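You operate a simulated robot arm through the tools that you are given. There is no shell and no other tool.

Carry out the task below with a simulated robot arm. There is one attempt and no reset: what you move stays moved.

TASK
Pile the three cartons from the mat on the base block, tallest lowest.
Fine: shortest on top; slide the block to the fence rail first.

It is judged by the outcome, as a careful person would: the job done as asked, and still so three seconds after it is handed in. It fails if anything else is knocked over, pushed out of place, dropped, spilled or broken.

THE ROBOT
A 7-joint arm with a three-finger gripper, fixed in place. Base frame: the origin is on the floor under the middle of its stand, x ahead of it, y to its left, z up; the work surface is at about z = 880. Readings come in mm, degrees, newtons and seconds.
It reaches about 1342 mm from its shoulder. Its first joint turns from -166.0 to 166.0 degrees. Payload 2.69 kg.
The tool frame sits at the grasp point between the pads (the TCP): z along the fingers, y along the line on which they close. The tips reach 30 mm beyond it. The gripper opens to 128 mm; its body begins 117 mm behind the TCP.
Orientation is told as [roll, pitch, yaw] about the base's x, y, z axes, in that order, counted from this pose: with the fingers straight down and closing along the base's y, the tool's x points along the base's -x, its y along +y and its z along -z.

THE INTERFACE
- The arm moves only by the tool arm_command. Its argument "motion" is a list of rows, each a list of 3 entries, a list of its own where there are three numbers: the closure in counts, from 0 (fully open) to 255 (shut), then the shift along the tool's x, y, z in units of 30 mm (1.0 is 30 mm), then the turn, a rotation vector about the tool's x, y, z in units of 5 degrees (1.0 is 5 degrees). In form: [[gripper, [x, y, z], [wx, wy, wz]], ...]. A call has 1 to 20 rows; each row shifts and turns the commanded pose from where the row before left it, along the tool's axes as they then stand. A call with a number of a shift or a turn outside -1 to 1 is refused whole. A row lasts 0.2 s, in which the tool goes at most 50 mm and 8.6 degrees; a call with a longer step from one row to the next is refused whole, and so is a gripper value outside its range. A pose out of reach is approached as far as the arm can. The call stops where the force on the tool passes 40 N (or 10 N more than at its start, if that is more) or the arm is blocked; 0.2 s more then pass. Each finger travels about 127 mm/s and halts on what it meets, pressing with about 27 N; the grip force reading is that of the motor and also rises with nothing between the fingers. The clock runs only during rows and for 0.2 s after the last one: add rows that do not move to give the fingers time. It gives the time, the measured TCP pose, the force on the tool (base axes), the opening and the grip force at its end, in the units of the frame above (readings bear some noise), with the torque about the TCP (base axes, N m) and any sound that the robot's microphone picked up.
- Cameras (640 x 400 px; columns grow to the right, rows downward): "scene" is fixed at [400.9, -499, 1444]; the picture's right is [0.68, -0.74, 0.00], its down [-0.38, -0.35, -0.85] and it looks along [0.63, 0.58, -0.52] (base axes); focal length 321 px, centre (320, 200). "wrist" rides on the gripper at [58, 54, -131] in the tool frame; the picture's right is [-0.68, 0.74, 0.00], its down [-0.62, -0.57, -0.55] and it looks along [-0.40, -0.37, 0.84] (tool axes); focal length 234 px, centre (320, 200). There is no depth. A picture from a camera that has moved, and an enlarged one, comes with that camera's place and axes in the base frame and with its lens.
- grab_frame(camera): a new picture of that camera. No time passes.
- move_column(by): moves the trunk up (or, below 0, down) by that many mm; the arm rides with it, the base frame stays. It gives what a move gives, with no picture.
- enlarge(camera, box): a new picture of the part [left, top, right, bottom] of that camera's present view, enlarged. No time passes.
- finish_job(): hands the job in; it is judged then, once.

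Nothing tells you positions but the pictures and the camera data. Unless the task says otherwise, let go and move clear before handing in.

The tools are called after "Emit:" by a JSON object that holds its "api" and its "payload". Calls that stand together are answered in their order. arm_command: Moves the arm, as the interface text tells. Its arguments: {"type":"object","properties":{"motion":{"type":"array","items":{"type":"array"}}},"required":["motion"]} The other tools are called the same way: move_column (by) moves the trunk up or down; grab_frame (camera) takes a picture; enlarge (camera, box) takes an enlarged picture of a part of a camera's view; finish_job () hands the job in.

At the start:

```text
time: 0.0
tcp_pos: [614.9, -60.1, 1193.0]
orientation: [0.1, 0.1, -0.1]
contact_force: [0.3, -0.2, 0.3]
ft_torque: [0.03, -0.02, -0.01]
gripper_width: 128.0
grip_force: 0.0
trunk travel left (down, up): [-150.0, 200.0]
```

scene: 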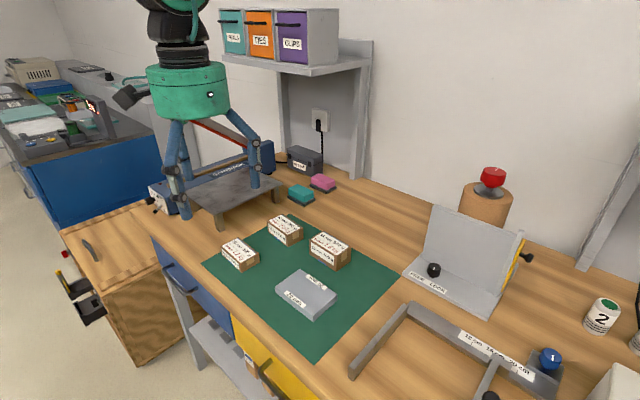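
wrist: 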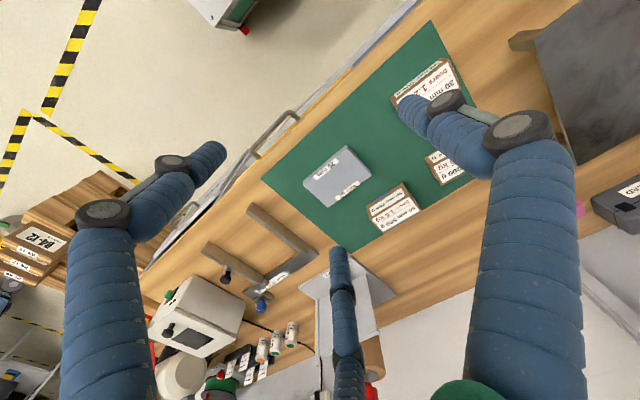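

I see a green mat with three small labelled cartons and a grey block, and near it an L-shaped rail fixture. I'll look closer before moving.

Emit:
{"api": "enlarge", "payload": {"camera": "scene", "box": [200, 190, 400, 340]}}

Emit:
{"api": "enlarge", "payload": {"camera": "scene", "box": [340, 200, 640, 400]}}

Emit:
{"api": "enlarge", "payload": {"camera": "wrist", "box": [240, 40, 520, 260]}}

```text
2.67 times, centred on (300, 265) of scene
camera zoom: at [400.9, -499.0, 1444.0], right [0.68, -0.74, 0.0], down [-0.38, -0.35, -0.85], along [0.63, 0.58, -0.52], focal length 855 px, centre (373, 27)
```

zoom: 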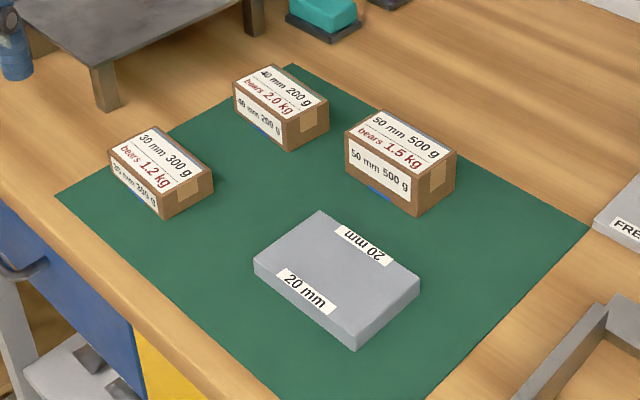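

```text
2.00 times, centred on (490, 300) of scene
camera zoom: at [400.9, -499.0, 1444.0], right [0.68, -0.74, 0.0], down [-0.38, -0.35, -0.85], along [0.63, 0.58, -0.52], focal length 641 px, centre (-20, 0)
```

zoom: 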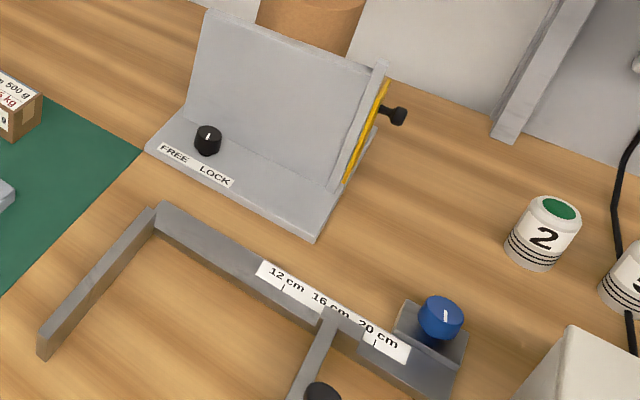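

```text
1.82 times, centred on (380, 150) of wrist
camera zoom: at [556.1, -5.0, 1324.1], right [0.68, 0.74, 0.0], down [0.62, -0.57, 0.55], along [0.4, -0.37, -0.84], focal length 426 px, centre (211, 291)
```

zoom: 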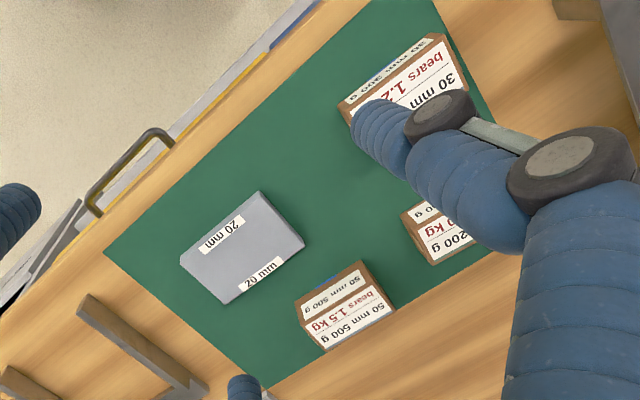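

The cartons are 50, 40 and 30 mm tall, and the grey block is 20 mm. There are two fixtures to the right, a scaled rail and an angle plate with a FREE/LOCK knob. I'll move the wrist camera over them to find out which is the fence rail.

Emit:
{"api": "arm_command", "payload": {"motion": [[0, [-0.4, -0.95, 0], [0, 0, 0]], [0, [-0.4, -0.95, 0], [0, 0, 0]], [0, [-0.4, -0.95, 0], [0, 0, 0]], [0, [-0.4, -0.95, 0], [0, 0, 0]], [0, [-0.4, -0.95, 0], [0, 0, 0]], [0, [-0.4, -0.95, 0], [0, 0, 0]], [0, [0, 0, 0], [0, 0, 0]]]}}

Emit:
{"api": "grab_frame", "payload": {"camera": "wrist"}}

Emit:
{"api": "grab_frame", "payload": {"camera": "scene"}}

```text
time: 1.6
tcp_pos: [688.8, -231.7, 1193.6]
orientation: [0.0, 0.0, 0.0]
contact_force: [0.0, -0.4, -1.0]
ft_torque: [0.06, -0.03, 0.02]
gripper_width: 128.1
grip_force: 0.0
trunk travel left (down, up): [-150.0, 200.0]
```

```text
taken
camera wrist: at [628.8, -177.8, 1324.3], right [0.68, 0.74, 0.0], down [0.62, -0.57, 0.55], along [0.4, -0.37, -0.84], focal length 234 px, centre (320, 200)
```

wrist: 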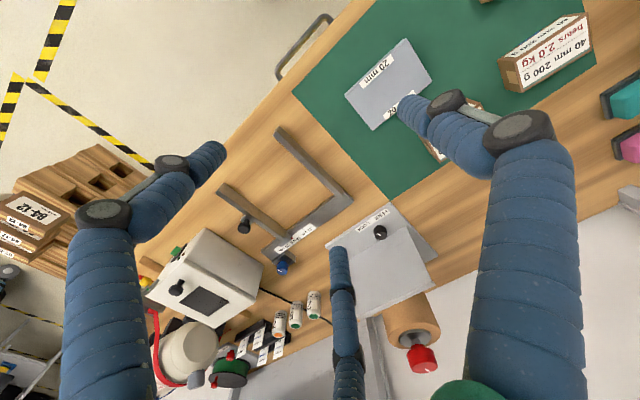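

```text
taken
```

scene: 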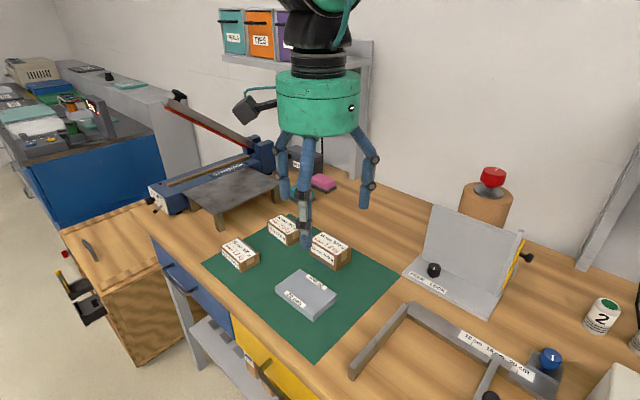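

Emit:
{"api": "enlarge", "payload": {"camera": "wrist", "box": [190, 90, 450, 300]}}

Emit:
{"api": "enlarge", "payload": {"camera": "scene", "box": [340, 280, 580, 400]}}

Emit:
{"api": "enlarge", "payload": {"camera": "scene", "box": [380, 150, 560, 330]}}

```text
1.90 times, centred on (320, 195) of wrist
camera zoom: at [628.8, -177.8, 1324.3], right [0.68, 0.74, 0.0], down [0.62, -0.57, 0.55], along [0.4, -0.37, -0.84], focal length 446 px, centre (320, 210)
```

zoom: 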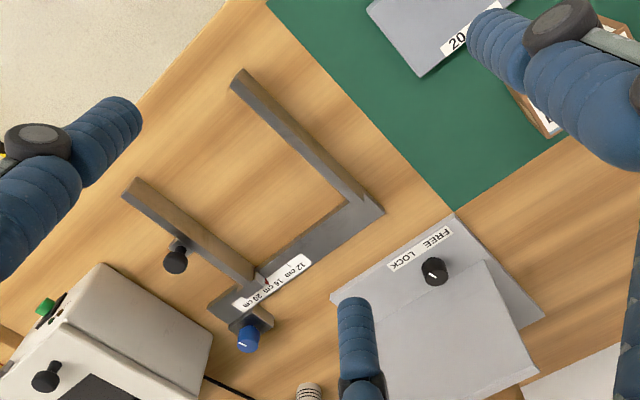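

```text
2.67 times, centred on (460, 340) of scene
camera zoom: at [400.9, -499.0, 1444.0], right [0.68, -0.74, 0.0], down [-0.38, -0.35, -0.85], along [0.63, 0.58, -0.52], focal length 855 px, centre (-53, -173)
```

zoom: 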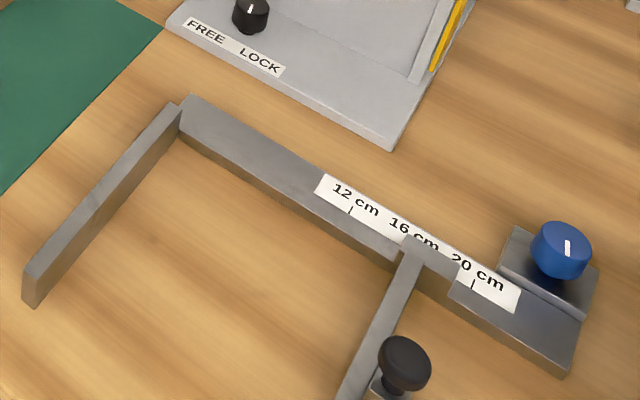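

```text
2.22 times, centred on (470, 240) of scene
camera zoom: at [400.9, -499.0, 1444.0], right [0.68, -0.74, 0.0], down [-0.38, -0.35, -0.85], along [0.63, 0.58, -0.52], focal length 712 px, centre (-13, 111)
```

zoom: 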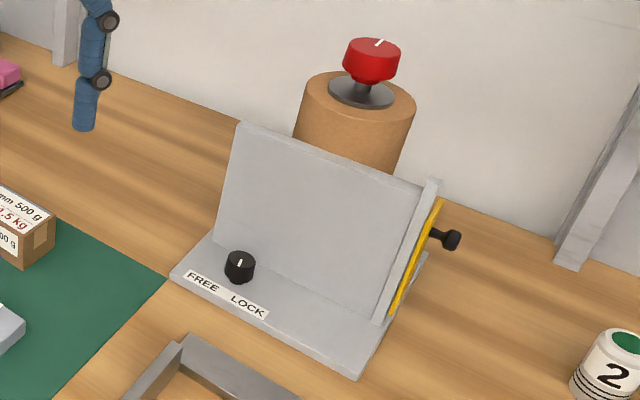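

Emit:
{"api": "enlarge", "payload": {"camera": "scene", "box": [130, 80, 350, 250]}}

Emit:
{"api": "enlarge", "payload": {"camera": "scene", "box": [500, 250, 640, 400]}}

Emit:
{"api": "enlarge", "payload": {"camera": "wrist", "box": [100, 220, 360, 400]}}

Emit:
{"api": "enlarge", "payload": {"camera": "scene", "box": [0, 40, 200, 200]}}

```text
2.35 times, centred on (240, 165) of scene
camera zoom: at [400.9, -499.0, 1444.0], right [0.68, -0.74, 0.0], down [-0.38, -0.35, -0.85], along [0.63, 0.58, -0.52], focal length 754 px, centre (508, 282)
```

zoom: 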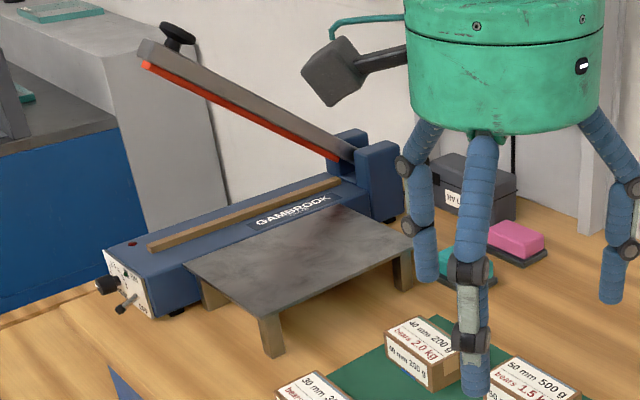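

```text
2.67 times, centred on (570, 325) of scene
camera zoom: at [400.9, -499.0, 1444.0], right [0.68, -0.74, 0.0], down [-0.38, -0.35, -0.85], along [0.63, 0.58, -0.52], focal length 855 px, centre (-347, -133)
```

zoom: 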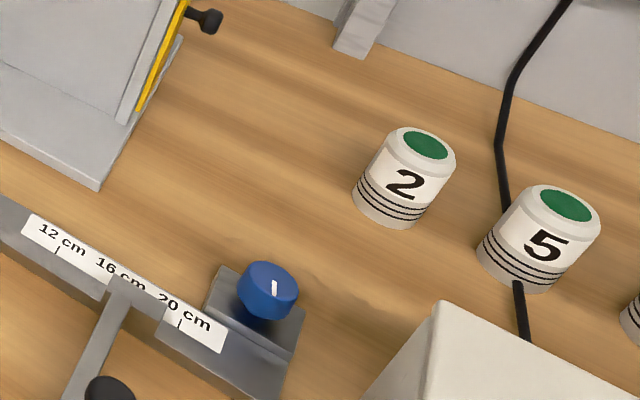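

```text
2.22 times, centred on (230, 310) of wrist
camera zoom: at [628.8, -177.8, 1324.3], right [0.68, 0.74, 0.0], down [0.62, -0.57, 0.55], along [0.4, -0.37, -0.84], focal length 520 px, centre (520, -44)
```

zoom: 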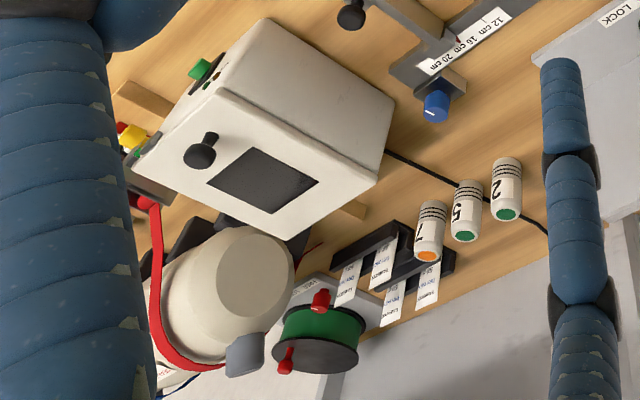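

```text
2.50 times, centred on (100, 120) of scene
camera zoom: at [400.9, -499.0, 1444.0], right [0.68, -0.74, 0.0], down [-0.38, -0.35, -0.85], along [0.63, 0.58, -0.52], focal length 801 px, centre (870, 400)
```

zoom: 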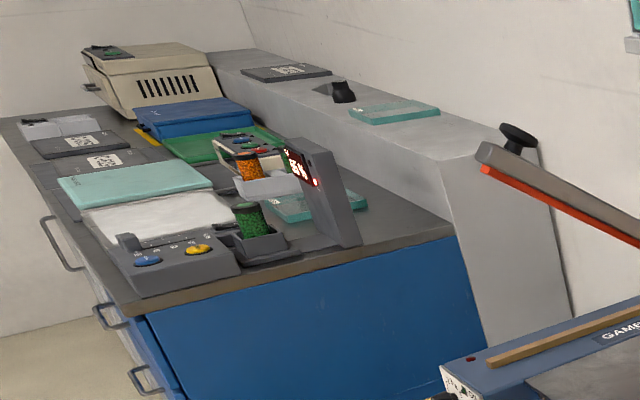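

The scaled U-shaped fixture's left bar, at about y = -320, directly faces the block, so I take that as the fence rail. Before touching anything I'll close the gripper in free air to see how the three fingers move.

Emit:
{"api": "arm_command", "payload": {"motion": [[90, [0, 0, 0], [0, 0, 0]], [90, [0, 0, 0], [0, 0, 0]], [90, [0, 0, 0], [0, 0, 0]]]}}

Emit:
{"api": "grab_frame", "payload": {"camera": "wrist"}}

Emit:
{"api": "enlarge", "payload": {"camera": "scene", "box": [240, 60, 420, 260]}}

```text
time: 2.4
tcp_pos: [688.3, -231.8, 1192.6]
orientation: [0.0, 0.0, 0.0]
contact_force: [0.5, -0.4, 0.5]
ft_torque: [0.02, 0.01, -0.02]
gripper_width: 82.9
grip_force: 0.1
trunk travel left (down, up): [-150.0, 200.0]
```

```text
taken
camera wrist: at [628.3, -177.1, 1324.5], right [0.68, 0.74, 0.0], down [0.62, -0.57, 0.55], along [0.4, -0.37, -0.84], focal length 234 px, centre (320, 200)
```

wrist: 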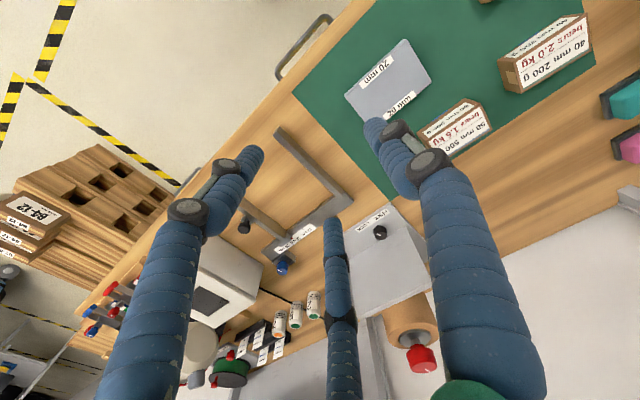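

```text
2.00 times, centred on (330, 160) of scene
camera zoom: at [400.9, -499.0, 1444.0], right [0.68, -0.74, 0.0], down [-0.38, -0.35, -0.85], along [0.63, 0.58, -0.52], focal length 641 px, centre (300, 280)
```

zoom: 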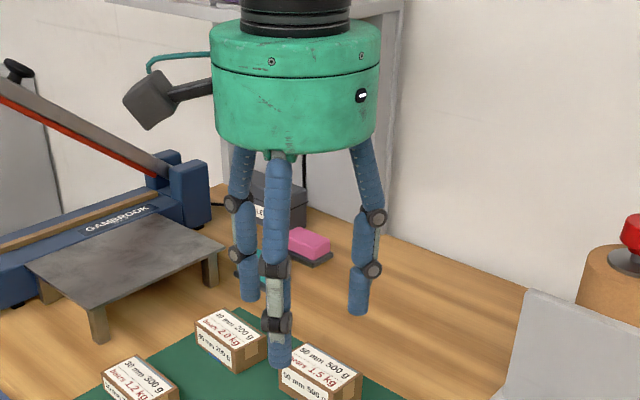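

The fingers close radially at 120° (one at tool +y, two at ±x slightly behind), so a part with its long side along y is gripped well with no yaw. I'll reopen and drop a little for a precise look at the rail, the mat edge and the block.

Emit:
{"api": "arm_command", "payload": {"motion": [[0, [0.13, 0.12, 0.93], [0, 0, 0]], [0, [0.13, 0.12, 0.93], [0, 0, 0]], [0, [0.13, 0.12, 0.93], [0, 0, 0]], [0, [0.13, 0.12, 0.93], [0, 0, 0]], [0, [0.13, 0.12, 0.93], [0, 0, 0]], [0, [0, 0, 0], [0, 0, 0]]]}}

Emit:
{"api": "enlarge", "payload": {"camera": "wrist", "box": [160, 60, 480, 260]}}

Emit:
{"api": "grab_frame", "payload": {"camera": "wrist"}}

Emit:
{"api": "enlarge", "payload": {"camera": "scene", "box": [340, 290, 480, 390]}}

Emit:
{"api": "enlarge", "payload": {"camera": "scene", "box": [250, 210, 410, 330]}}

```text
time: 3.8
tcp_pos: [669.6, -213.9, 1055.0]
orientation: [0.0, 0.0, 0.0]
contact_force: [-0.2, 0.3, 0.0]
ft_torque: [-0.02, 0.04, 0.0]
gripper_width: 128.1
grip_force: 0.2
trunk travel left (down, up): [-150.0, 200.0]
```

```text
2.00 times, centred on (320, 160) of wrist
camera zoom: at [609.9, -158.6, 1185.4], right [0.68, 0.74, 0.0], down [0.62, -0.57, 0.55], along [0.4, -0.37, -0.84], focal length 468 px, centre (320, 280)
```

zoom: 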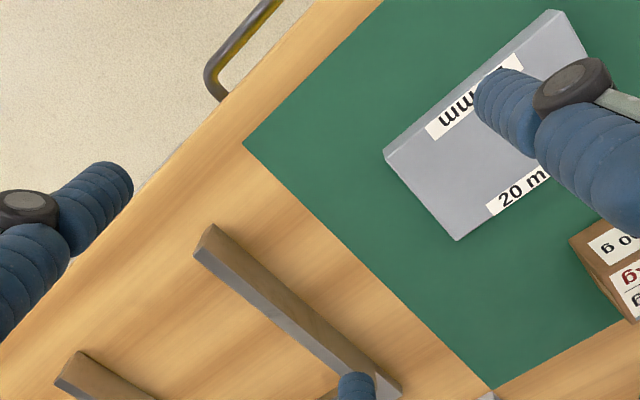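

```text
taken
camera wrist: at [609.9, -158.6, 1185.4], right [0.68, 0.74, 0.0], down [0.62, -0.57, 0.55], along [0.4, -0.37, -0.84], focal length 234 px, centre (320, 200)
```

wrist: 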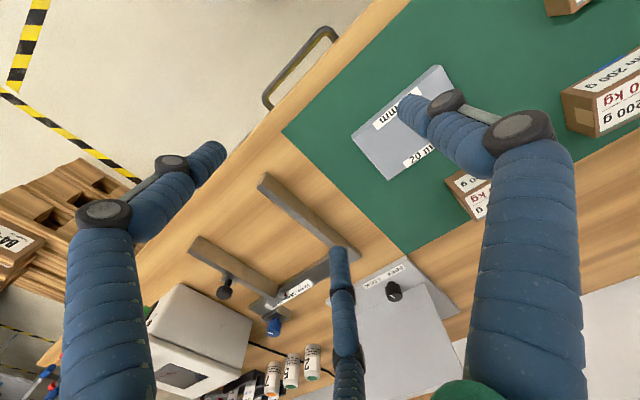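

```text
4.00 times, centred on (410, 340) of scene
camera zoom: at [400.9, -499.0, 1444.0], right [0.68, -0.74, 0.0], down [-0.38, -0.35, -0.85], along [0.63, 0.58, -0.52], focal length 1282 px, centre (-40, -360)
```

zoom: 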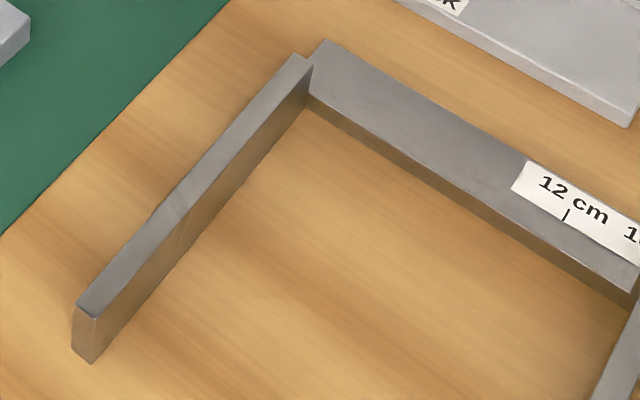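

```text
3.33 times, centred on (330, 270) of scene
camera zoom: at [400.9, -499.0, 1444.0], right [0.68, -0.74, 0.0], down [-0.38, -0.35, -0.85], along [0.63, 0.58, -0.52], focal length 1069 px, centre (287, -33)
```

zoom: 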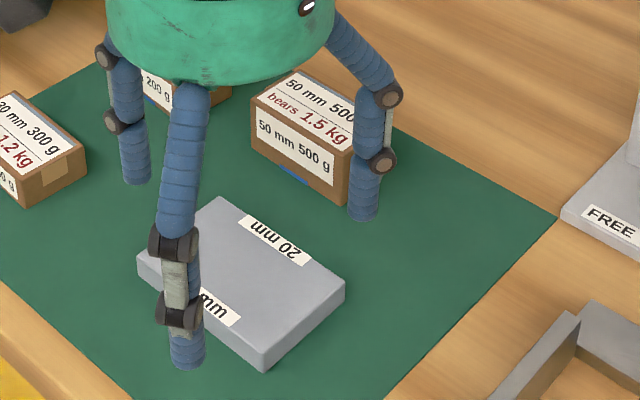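

Emit:
{"api": "enlarge", "payload": {"camera": "wrist", "box": [240, 150, 380, 270]}}

Emit:
{"api": "enlarge", "payload": {"camera": "scene", "box": [340, 340, 390, 390]}}

Emit:
{"api": "enlarge", "payload": {"camera": "scene", "box": [380, 290, 440, 340]}}

```text
3.33 times, centred on (310, 210) of wrist
camera zoom: at [609.9, -158.6, 1185.4], right [0.68, 0.74, 0.0], down [0.62, -0.57, 0.55], along [0.4, -0.37, -0.84], focal length 781 px, centre (353, 167)
```

zoom: 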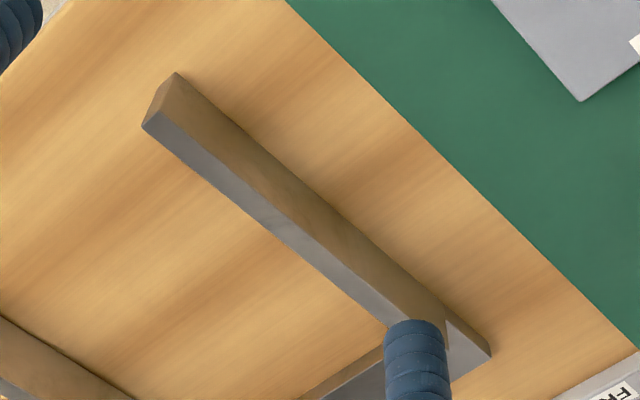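

```text
8.00 times, centred on (365, 365) of scene
camera zoom: at [400.9, -499.0, 1444.0], right [0.68, -0.74, 0.0], down [-0.38, -0.35, -0.85], along [0.63, 0.58, -0.52], focal length 2565 px, centre (-40, -1120)
```

zoom: 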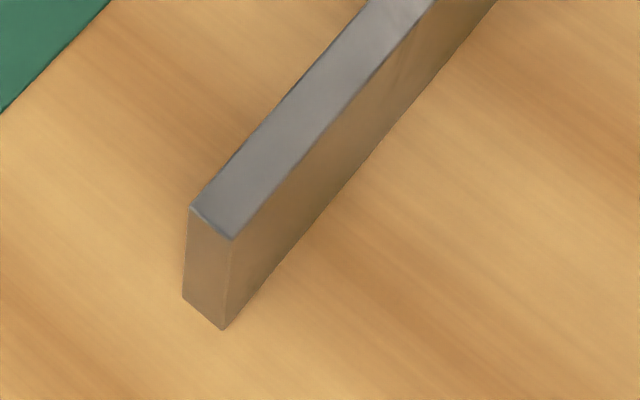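

```text
8.00 times, centred on (410, 315) of scene
camera zoom: at [400.9, -499.0, 1444.0], right [0.68, -0.74, 0.0], down [-0.38, -0.35, -0.85], along [0.63, 0.58, -0.52], focal length 2565 px, centre (-400, -720)
```

zoom: 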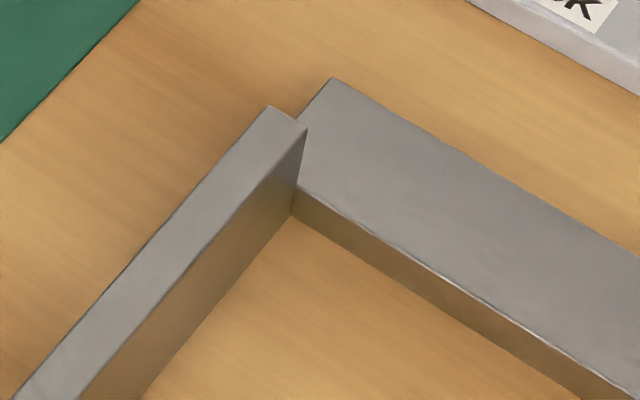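

The rail bar's near face is at y ≈ -316, spanning x 670–853, with its top at about z = 915. The block measures 80×120×20, centred near (748.5, -135). I'll hover over the block so the +y finger sits behind it and the other two at its sides, then check.

Emit:
{"api": "arm_command", "payload": {"motion": [[0, [-0.66, 0.775, 0], [0, 0, 0]], [0, [-0.66, 0.775, 0], [0, 0, 0]], [0, [-0.66, 0.775, 0], [0, 0, 0]], [0, [-0.66, 0.775, 0], [0, 0, 0]], [0, [0, 0, 0.85], [0, 0, 0]], [0, [0, 0, 0.85], [0, 0, 0]], [0, [0, 0, 0.85], [0, 0, 0]], [0, [0, 0, 0.75], [0, 0, 0]], [0, [0, 0, 0], [0, 0, 0]]]}}

Emit:
{"api": "grab_frame", "payload": {"camera": "wrist"}}

Emit:
{"api": "enlarge", "payload": {"camera": "scene", "box": [200, 180, 400, 340]}}

```text
time: 5.8
tcp_pos: [747.7, -121.2, 956.5]
orientation: [0.0, 0.1, -0.1]
contact_force: [-0.5, 0.5, 0.0]
ft_torque: [0.05, 0.04, -0.01]
gripper_width: 128.1
grip_force: 0.0
trunk travel left (down, up): [-150.0, 200.0]
```

```text
taken
camera wrist: at [687.3, -66.8, 1086.1], right [0.68, 0.74, 0.0], down [0.62, -0.57, 0.55], along [0.4, -0.37, -0.84], focal length 234 px, centre (320, 200)
```

wrist: 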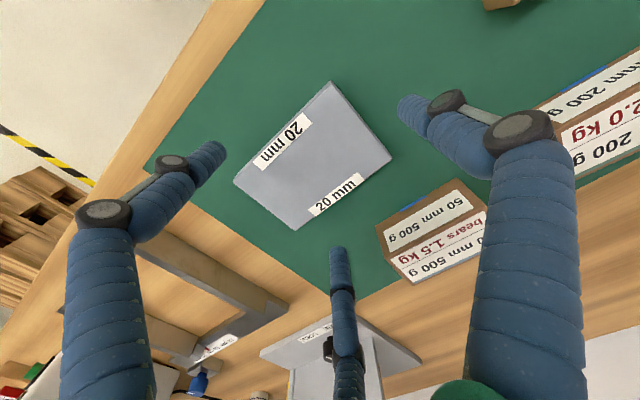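

```text
2.50 times, centred on (300, 260) of scene
camera zoom: at [400.9, -499.0, 1444.0], right [0.68, -0.74, 0.0], down [-0.38, -0.35, -0.85], along [0.63, 0.58, -0.52], focal length 801 px, centre (370, 50)
```

zoom: 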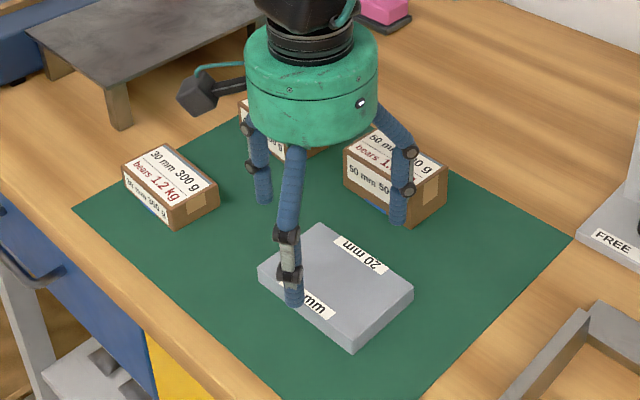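

The block sits centred between the open fingers. I'll lower until the tips are just above the mat, then close on it.

Emit:
{"api": "arm_command", "payload": {"motion": [[0, [0, 0.02, 0.45], [0, 0, 0]], [0, [0, 0, 0.45], [0, 0, 0]], [0, [0, 0, 0.4], [0, 0, 0]], [0, [0, 0, 0], [0, 0, 0]]]}}

Emit:
{"api": "grab_frame", "payload": {"camera": "wrist"}}

Emit:
{"api": "enlarge", "payload": {"camera": "scene", "box": [220, 220, 380, 340]}}

```text
time: 6.8
tcp_pos: [748.1, -120.1, 916.5]
orientation: [0.0, 0.0, 0.0]
contact_force: [-0.7, 0.1, 0.0]
ft_torque: [0.02, 0.01, 0.0]
gripper_width: 128.1
grip_force: 0.0
trunk travel left (down, up): [-150.0, 200.0]
```

```text
taken
camera wrist: at [687.8, -65.8, 1046.9], right [0.68, 0.74, 0.0], down [0.62, -0.57, 0.55], along [0.4, -0.37, -0.84], focal length 234 px, centre (320, 200)
```

wrist: 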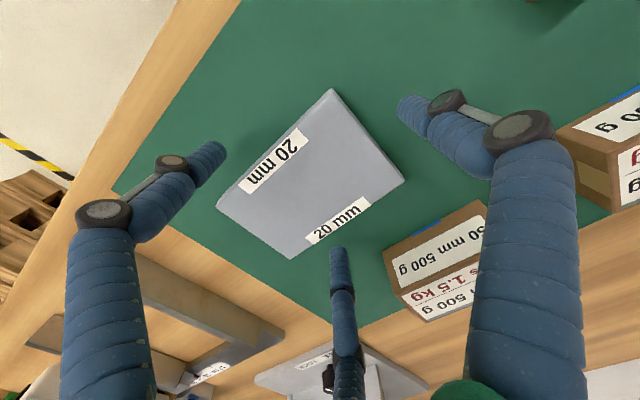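

```text
3.33 times, centred on (300, 280) of scene
camera zoom: at [400.9, -499.0, 1444.0], right [0.68, -0.74, 0.0], down [-0.38, -0.35, -0.85], along [0.63, 0.58, -0.52], focal length 1069 px, centre (387, -67)
```

zoom: 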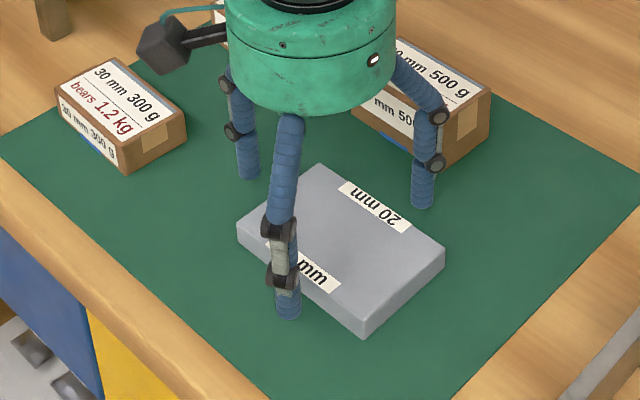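

Emit:
{"api": "arm_command", "payload": {"motion": [[55, [0, 0, 0], [0, 0, 0]], [60, [0, 0, 0], [0, 0, 0]], [60, [0, 0, 0], [0, 0, 0]]]}}

Emit:
{"api": "grab_frame", "payload": {"camera": "wrist"}}

Emit:
{"api": "enlarge", "payload": {"camera": "scene", "box": [220, 220, 380, 340]}}

```text
time: 7.6
tcp_pos: [747.8, -119.3, 916.4]
orientation: [0.0, -0.1, 0.0]
contact_force: [-0.4, -0.5, 0.0]
ft_torque: [0.02, -0.02, 0.01]
gripper_width: 98.1
grip_force: 0.0
trunk travel left (down, up): [-150.0, 200.0]
```

```text
taken
camera wrist: at [687.7, -65.9, 1047.0], right [0.68, 0.74, 0.0], down [0.62, -0.57, 0.55], along [0.4, -0.37, -0.84], focal length 234 px, centre (320, 200)
```

wrist: 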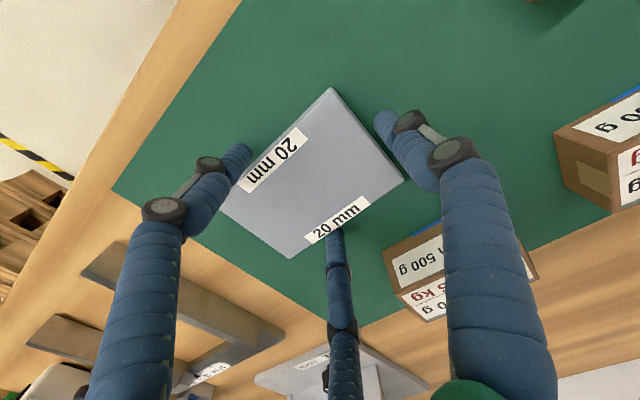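

```text
3.33 times, centred on (300, 280) of scene
camera zoom: at [400.9, -499.0, 1444.0], right [0.68, -0.74, 0.0], down [-0.38, -0.35, -0.85], along [0.63, 0.58, -0.52], focal length 1069 px, centre (387, -67)
```

zoom: 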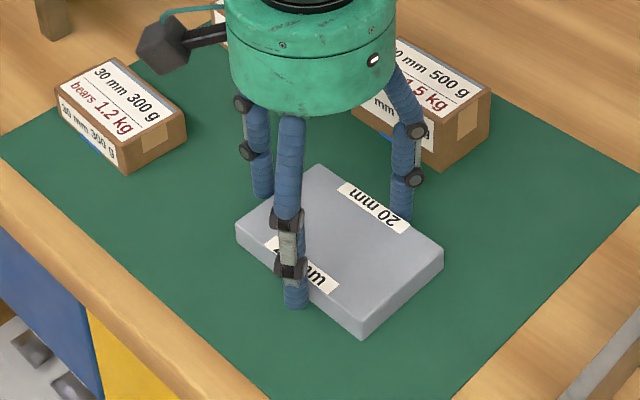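

Emit:
{"api": "arm_command", "payload": {"motion": [[68, [0, 0, 0], [0, 0, 0]], [75, [0, 0, 0], [0, 0, 0]], [80, [0, 0, 0], [0, 0, 0]], [80, [0, 0, 0], [0, 0, 0]]]}}

Emit:
{"api": "grab_frame", "payload": {"camera": "wrist"}}

Emit:
{"api": "enlarge", "payload": {"camera": "scene", "box": [220, 220, 380, 340]}}

```text
time: 8.6
tcp_pos: [747.8, -120.9, 917.2]
orientation: [0.0, 0.0, 0.1]
contact_force: [1.1, -1.5, 3.0]
ft_torque: [-0.07, -0.04, 0.05]
gripper_width: 94.1
grip_force: 4.2
trunk travel left (down, up): [-150.0, 200.0]
```

```text
taken
camera wrist: at [687.7, -65.9, 1047.2], right [0.68, 0.74, 0.0], down [0.62, -0.57, 0.55], along [0.4, -0.37, -0.84], focal length 234 px, centre (320, 200)
```

wrist: 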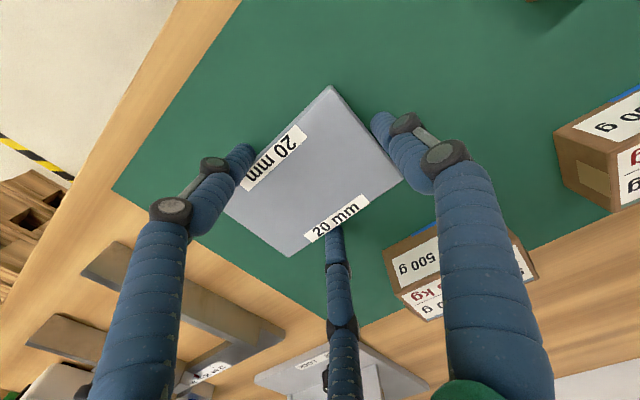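

```text
3.33 times, centred on (300, 280) of scene
camera zoom: at [400.9, -499.0, 1444.0], right [0.68, -0.74, 0.0], down [-0.38, -0.35, -0.85], along [0.63, 0.58, -0.52], focal length 1069 px, centre (387, -67)
```

zoom: 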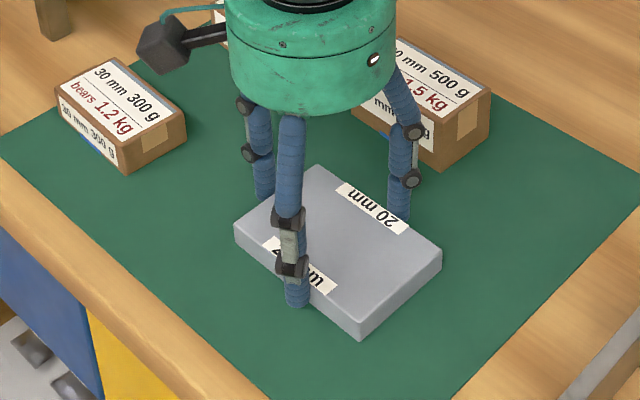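

The fingers have closed on the block. I'll slide it part way toward the rail (-y) and check that it stays square.

Emit:
{"api": "arm_command", "payload": {"motion": [[82, [0, -0.2, 0], [0, 0, 0]], [82, [0, -0.4, 0], [0, 0, 0]], [82, [0, -0.4, 0], [0, 0, 0]], [82, [0, -0.4, 0], [0, 0, 0]], [82, [0, 0, 0], [0, 0, 0]]]}}

Emit:
{"api": "grab_frame", "payload": {"camera": "wrist"}}

Emit:
{"api": "enlarge", "payload": {"camera": "scene", "box": [240, 220, 400, 340]}}

```text
time: 9.8
tcp_pos: [747.3, -160.8, 916.5]
orientation: [0.0, 0.0, -0.2]
contact_force: [-0.6, 0.2, 0.8]
ft_torque: [0.03, -0.01, -0.02]
gripper_width: 93.5
grip_force: 5.4
trunk travel left (down, up): [-150.0, 200.0]
```

```text
taken
camera wrist: at [687.5, -106.8, 1046.8], right [0.68, 0.74, 0.0], down [0.62, -0.57, 0.55], along [0.4, -0.37, -0.84], focal length 234 px, centre (320, 200)
```

wrist: 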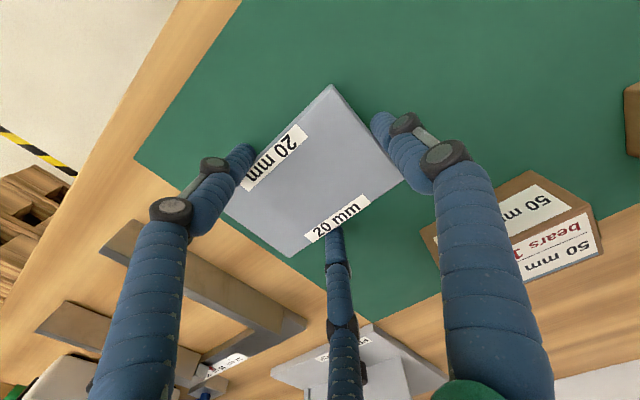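

```text
3.33 times, centred on (320, 280) of scene
camera zoom: at [400.9, -499.0, 1444.0], right [0.68, -0.74, 0.0], down [-0.38, -0.35, -0.85], along [0.63, 0.58, -0.52], focal length 1069 px, centre (320, -67)
```

zoom: 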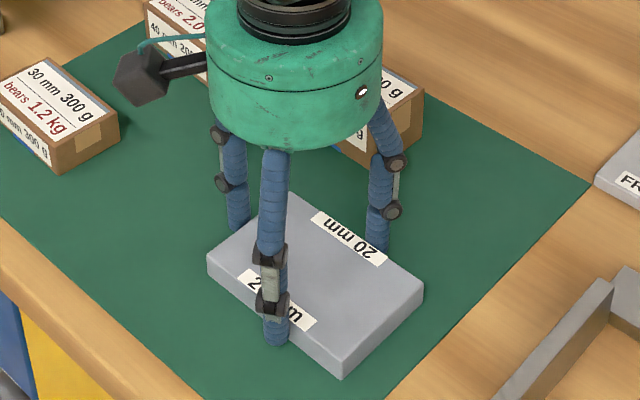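

Emit:
{"api": "arm_command", "payload": {"motion": [[82, [0, -0.3, 0], [0, 0, 0]], [82, [0, -0.4, 0], [0, 0, 0]], [82, [0, -0.4, 0], [0, 0, 0]], [82, [0, -0.4, 0], [0, 0, 0]], [82, [0, -0.4, 0], [0, 0, 0]], [82, [0, -0.3, 0], [0, 0, 0]], [82, [0, 0, 0], [0, 0, 0]]]}}

Emit:
{"api": "grab_frame", "payload": {"camera": "wrist"}}

Emit:
{"api": "enlarge", "payload": {"camera": "scene", "box": [280, 240, 440, 360]}}

```text
time: 11.4
tcp_pos: [749.2, -227.5, 917.5]
orientation: [-0.1, -0.1, 0.0]
contact_force: [0.4, 0.2, -0.1]
ft_torque: [0.02, -0.02, 0.02]
gripper_width: 93.7
grip_force: 5.4
trunk travel left (down, up): [-150.0, 200.0]
```

```text
taken
camera wrist: at [688.8, -172.8, 1047.5], right [0.68, 0.74, 0.0], down [0.62, -0.57, 0.55], along [0.4, -0.37, -0.84], focal length 234 px, centre (320, 200)
```

wrist: 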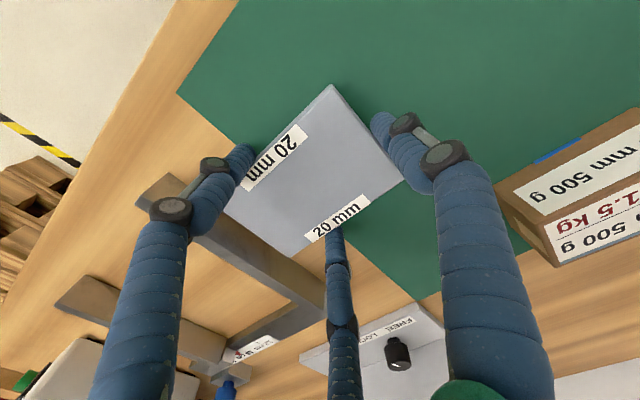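

```text
3.33 times, centred on (360, 300) of scene
camera zoom: at [400.9, -499.0, 1444.0], right [0.68, -0.74, 0.0], down [-0.38, -0.35, -0.85], along [0.63, 0.58, -0.52], focal length 1069 px, centre (187, -133)
```

zoom: 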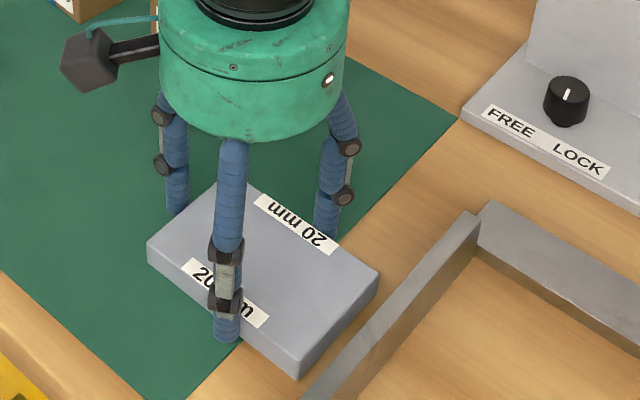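

The block is about 15 mm short of the rail. I'll continue in small steps, watching the contact force.

Emit:
{"api": "arm_command", "payload": {"motion": [[82, [0, -0.1, 0], [0, 0, 0]], [82, [0, -0.1, 0], [0, 0, 0]], [82, [0, -0.1, 0], [0, 0, 0]], [82, [0, 0, 0], [0, 0, 0]]]}}

Emit:
{"api": "enlarge", "payload": {"camera": "wrist", "box": [180, 160, 380, 320]}}

Emit:
{"api": "enlarge", "payload": {"camera": "scene", "box": [320, 270, 420, 350]}}

```text
time: 12.4
tcp_pos: [748.1, -237.0, 916.5]
orientation: [0.1, 0.1, 0.0]
contact_force: [-0.7, 0.3, 0.8]
ft_torque: [-0.02, 0.0, -0.02]
gripper_width: 93.7
grip_force: 5.6
trunk travel left (down, up): [-150.0, 200.0]
```

```text
2.50 times, centred on (280, 240) of wrist
camera zoom: at [688.0, -181.9, 1047.0], right [0.68, 0.74, 0.0], down [0.62, -0.57, 0.55], along [0.4, -0.37, -0.84], focal length 585 px, centre (420, 100)
```

zoom: 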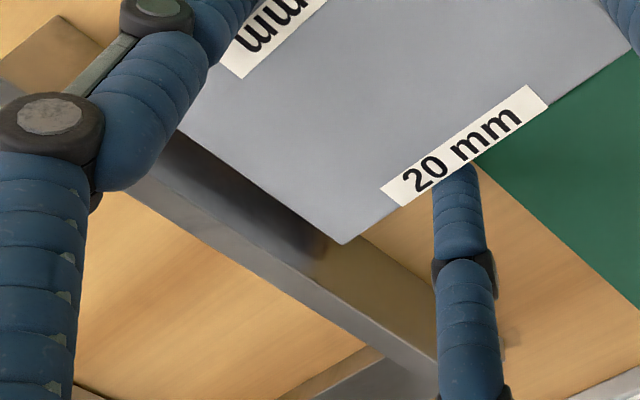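

```text
5.00 times, centred on (370, 310) of scene
camera zoom: at [400.9, -499.0, 1444.0], right [0.68, -0.74, 0.0], down [-0.38, -0.35, -0.85], along [0.63, 0.58, -0.52], focal length 1603 px, centre (70, -350)
```

zoom: 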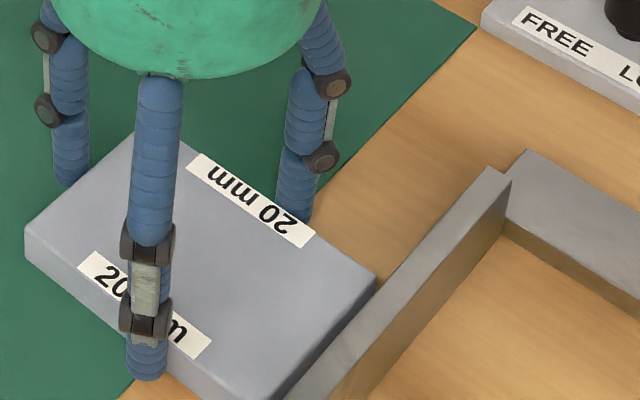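

Emit:
{"api": "arm_command", "payload": {"motion": [[82, [0, -0.07, 0], [0, 0, 0]], [82, [0, -0.07, 0], [0, 0, 0]], [82, [0, 0, 0], [0, 0, 0]]]}}

Emit:
{"api": "enlarge", "payload": {"camera": "wrist", "box": [180, 160, 380, 320]}}

```text
time: 13.2
tcp_pos: [748.4, -240.9, 915.5]
orientation: [0.1, 0.0, 0.0]
contact_force: [-0.1, 1.3, 2.5]
ft_torque: [0.04, -0.02, -0.01]
gripper_width: 93.8
grip_force: 5.0
trunk travel left (down, up): [-150.0, 200.0]
```

```text
2.50 times, centred on (280, 240) of wrist
camera zoom: at [687.6, -186.1, 1046.4], right [0.68, 0.74, 0.0], down [0.62, -0.57, 0.55], along [0.4, -0.37, -0.84], focal length 585 px, centre (420, 100)
```

zoom: 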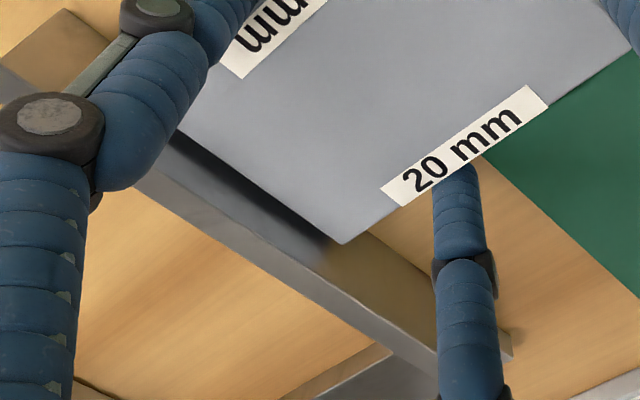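

Emit:
{"api": "arm_command", "payload": {"motion": [[82, [0, -0.07, 0], [0, 0, 0]], [82, [0, 0, 0], [0, 0, 0]]]}}

Emit:
{"api": "enlarge", "payload": {"camera": "wrist", "box": [180, 160, 380, 320]}}

Emit:
{"api": "enlarge", "payload": {"camera": "scene", "box": [320, 270, 420, 350]}}

```text
time: 13.8
tcp_pos: [747.6, -242.3, 916.0]
orientation: [0.0, 0.0, -0.1]
contact_force: [-0.2, 1.9, 2.9]
ft_torque: [0.02, 0.0, 0.0]
gripper_width: 93.6
grip_force: 5.6
trunk travel left (down, up): [-150.0, 200.0]
```

```text
2.50 times, centred on (280, 240) of wrist
camera zoom: at [687.7, -188.3, 1046.3], right [0.68, 0.74, 0.0], down [0.62, -0.57, 0.55], along [0.4, -0.37, -0.84], focal length 585 px, centre (420, 100)
```

zoom: 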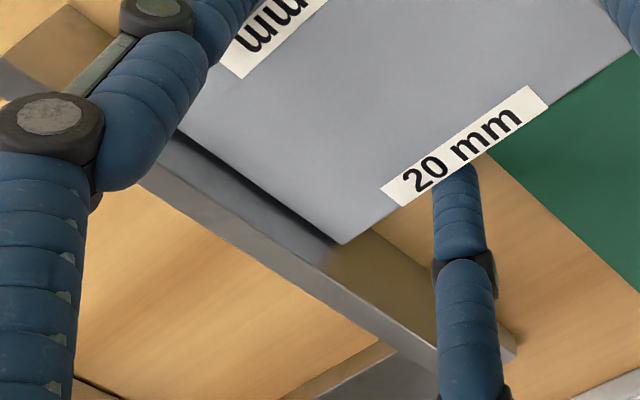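

```text
5.00 times, centred on (370, 310) of scene
camera zoom: at [400.9, -499.0, 1444.0], right [0.68, -0.74, 0.0], down [-0.38, -0.35, -0.85], along [0.63, 0.58, -0.52], focal length 1603 px, centre (70, -350)
```

zoom: 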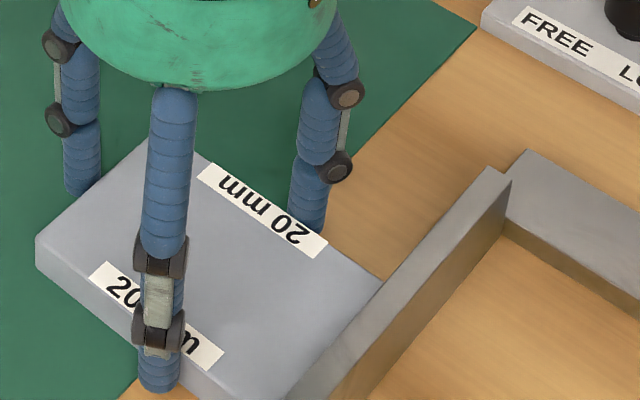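

Emit:
{"api": "arm_command", "payload": {"motion": [[82, [0, -0.04, 0.0], [0, 0, 0]], [82, [0, 0, 0], [0, 0, 0]]]}}

Emit:
{"api": "enlarge", "payload": {"camera": "wrist", "box": [180, 160, 380, 320]}}

```text
time: 14.4
tcp_pos: [747.9, -243.8, 916.0]
orientation: [0.0, 0.0, 0.0]
contact_force: [-0.4, 0.9, 1.5]
ft_torque: [0.02, 0.0, 0.0]
gripper_width: 93.5
grip_force: 5.2
trunk travel left (down, up): [-150.0, 200.0]
```

```text
2.50 times, centred on (280, 240) of wrist
camera zoom: at [687.7, -189.2, 1046.4], right [0.68, 0.74, 0.0], down [0.62, -0.57, 0.55], along [0.4, -0.37, -0.84], focal length 585 px, centre (420, 100)
```

zoom: 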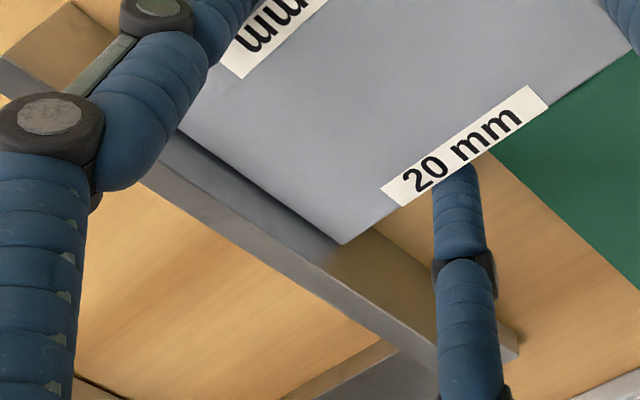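

Emit:
{"api": "arm_command", "payload": {"motion": [[82, [0, -0.04, 0.0], [0, 0, 0]], [82, [0, 0, 0], [0, 0, 0]]]}}

Emit:
{"api": "enlarge", "payload": {"camera": "wrist", "box": [180, 160, 380, 320]}}

```text
time: 15.0
tcp_pos: [747.1, -244.5, 917.5]
orientation: [0.0, 0.1, 0.0]
contact_force: [-0.1, 5.8, 0.0]
ft_torque: [0.15, 0.07, -0.02]
gripper_width: 93.8
grip_force: 4.9
trunk travel left (down, up): [-150.0, 200.0]
```

```text
2.50 times, centred on (280, 240) of wrist
camera zoom: at [687.7, -190.3, 1046.4], right [0.68, 0.74, 0.0], down [0.62, -0.57, 0.55], along [0.4, -0.37, -0.84], focal length 585 px, centre (420, 100)
```

zoom: 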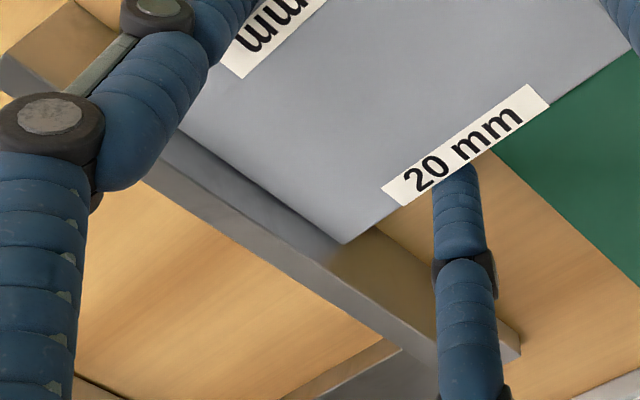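

The y-force rose to 5.8 N, so the block is against the rail. I'll open the fingers and check that it's flush.

Emit:
{"api": "arm_command", "payload": {"motion": [[62, [0, 0, 0], [0, 0, 0]], [50, [0, 0, 0], [0, 0, 0]], [50, [0, 0, 0], [0, 0, 0]]]}}

Emit:
{"api": "grab_frame", "payload": {"camera": "wrist"}}

Emit:
{"api": "enlarge", "payload": {"camera": "wrist", "box": [180, 160, 380, 320]}}

Emit:
{"api": "enlarge", "payload": {"camera": "scene", "box": [320, 270, 420, 370]}}

```text
time: 15.8
tcp_pos: [747.4, -245.7, 917.3]
orientation: [0.0, 0.0, 0.0]
contact_force: [-0.5, 1.0, 0.1]
ft_torque: [0.02, 0.01, 0.0]
gripper_width: 102.9
grip_force: 0.1
trunk travel left (down, up): [-150.0, 200.0]
```

```text
taken
camera wrist: at [687.9, -190.8, 1046.7], right [0.68, 0.74, 0.0], down [0.62, -0.57, 0.55], along [0.4, -0.37, -0.84], focal length 234 px, centre (320, 200)
```

wrist: 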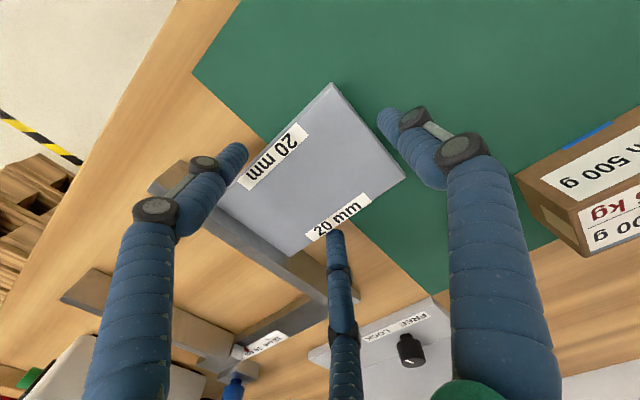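

```text
2.50 times, centred on (280, 240) of wrist
camera zoom: at [687.9, -190.8, 1046.7], right [0.68, 0.74, 0.0], down [0.62, -0.57, 0.55], along [0.4, -0.37, -0.84], focal length 585 px, centre (420, 100)
```

zoom: 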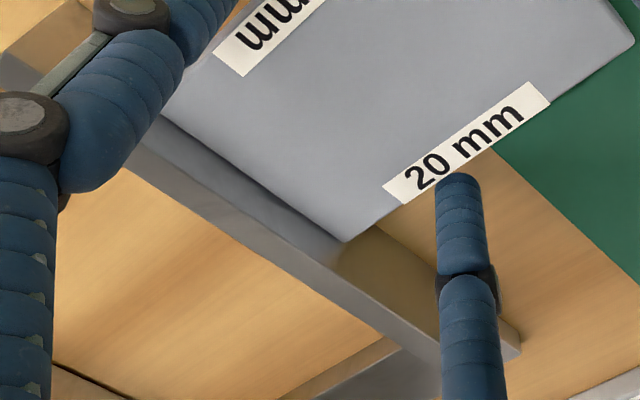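

```text
4.00 times, centred on (370, 320) of scene
camera zoom: at [400.9, -499.0, 1444.0], right [0.68, -0.74, 0.0], down [-0.38, -0.35, -0.85], along [0.63, 0.58, -0.52], focal length 1282 px, centre (120, -280)
```

zoom: 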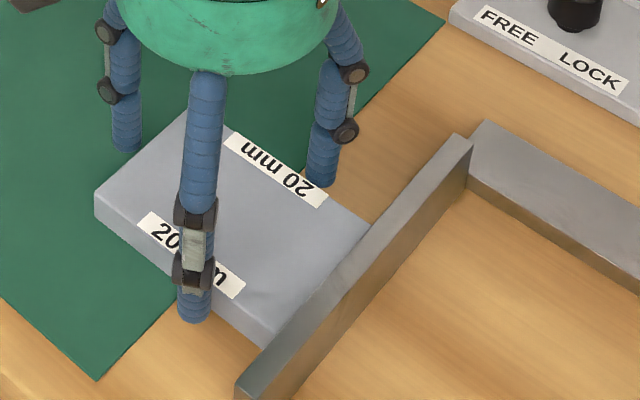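

The block appears in contact but might be slightly off-square. I'll nudge it gently with just the rear finger, with the side fingers clear, so it seats flush.

Emit:
{"api": "arm_command", "payload": {"motion": [[50, [0, -0.05, 0], [0, 0, 0]], [50, [0, -0.05, 0], [0, 0, 0]], [50, [0, 0, 0], [0, 0, 0]]]}}

Emit:
{"api": "enlarge", "payload": {"camera": "wrist", "box": [180, 60, 440, 280]}}

```text
time: 16.6
tcp_pos: [747.9, -248.6, 917.1]
orientation: [0.0, 0.0, 0.1]
contact_force: [-0.2, 0.1, 0.1]
ft_torque: [0.0, -0.03, -0.01]
gripper_width: 103.0
grip_force: 0.0
trunk travel left (down, up): [-150.0, 200.0]
```

```text
1.82 times, centred on (310, 170) of wrist
camera zoom: at [687.8, -194.2, 1046.9], right [0.68, 0.74, 0.0], down [0.62, -0.57, 0.55], along [0.4, -0.37, -0.84], focal length 426 px, centre (338, 254)
```

zoom: 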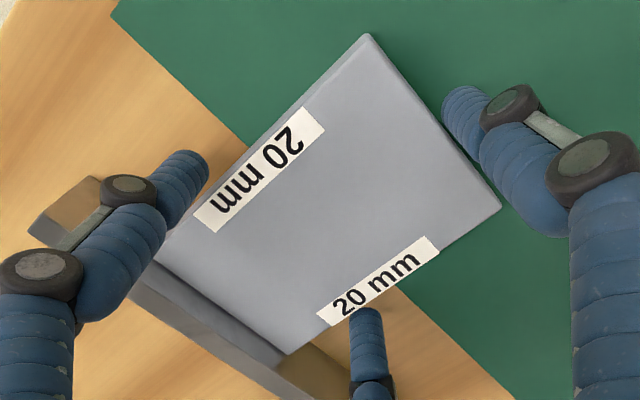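

Emit:
{"api": "arm_command", "payload": {"motion": [[50, [0, -0.05, 0], [0, 0, 0]], [50, [0, -0.05, 0], [0, 0, 0]], [50, [0, 0, 0], [0, 0, 0]]]}}

Emit:
{"api": "enlarge", "payload": {"camera": "wrist", "box": [180, 60, 440, 280]}}

```text
time: 17.4
tcp_pos: [748.9, -251.2, 916.0]
orientation: [0.0, 0.0, 0.0]
contact_force: [0.1, 3.4, 0.2]
ft_torque: [0.07, 0.0, -0.03]
gripper_width: 105.1
grip_force: 2.0
trunk travel left (down, up): [-150.0, 200.0]
```

```text
1.82 times, centred on (310, 170) of wrist
camera zoom: at [687.7, -196.8, 1046.7], right [0.68, 0.74, 0.0], down [0.62, -0.57, 0.55], along [0.4, -0.37, -0.84], focal length 426 px, centre (338, 254)
```

zoom: 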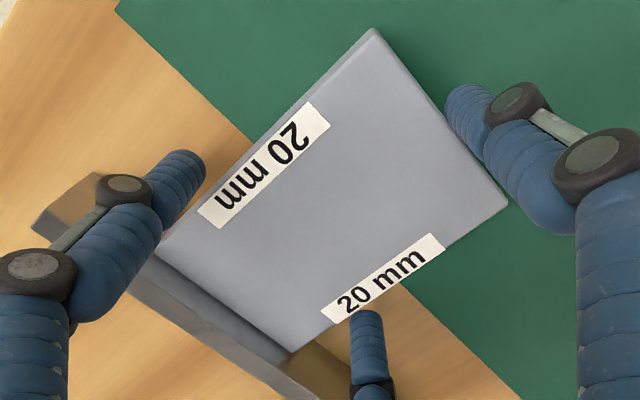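

Emit:
{"api": "arm_command", "payload": {"motion": [[50, [0, -0.05, 0], [0, 0, 0]], [50, [0, 0, 0], [0, 0, 0]]]}}

Emit:
{"api": "enlarge", "payload": {"camera": "wrist", "box": [180, 140, 340, 280]}}

```text
time: 18.0
tcp_pos: [747.5, -252.9, 914.4]
orientation: [0.1, 0.0, 0.0]
contact_force: [1.9, 6.9, -0.9]
ft_torque: [0.08, -0.04, -0.07]
gripper_width: 107.3
grip_force: 3.4
trunk travel left (down, up): [-150.0, 200.0]
```

```text
2.86 times, centred on (260, 210) of wrist
camera zoom: at [687.5, -198.1, 1046.3], right [0.68, 0.74, 0.0], down [0.62, -0.57, 0.55], along [0.4, -0.37, -0.84], focal length 669 px, centre (491, 171)
```

zoom: 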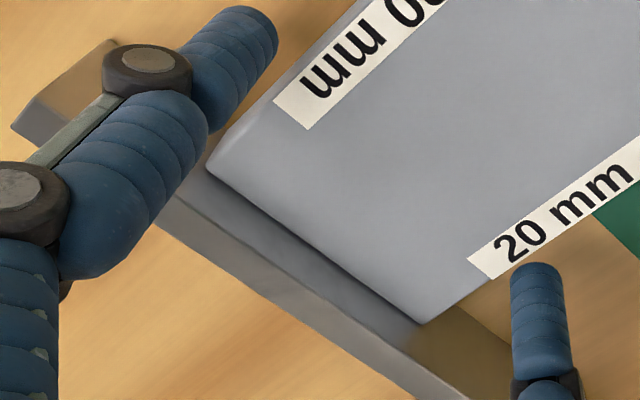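

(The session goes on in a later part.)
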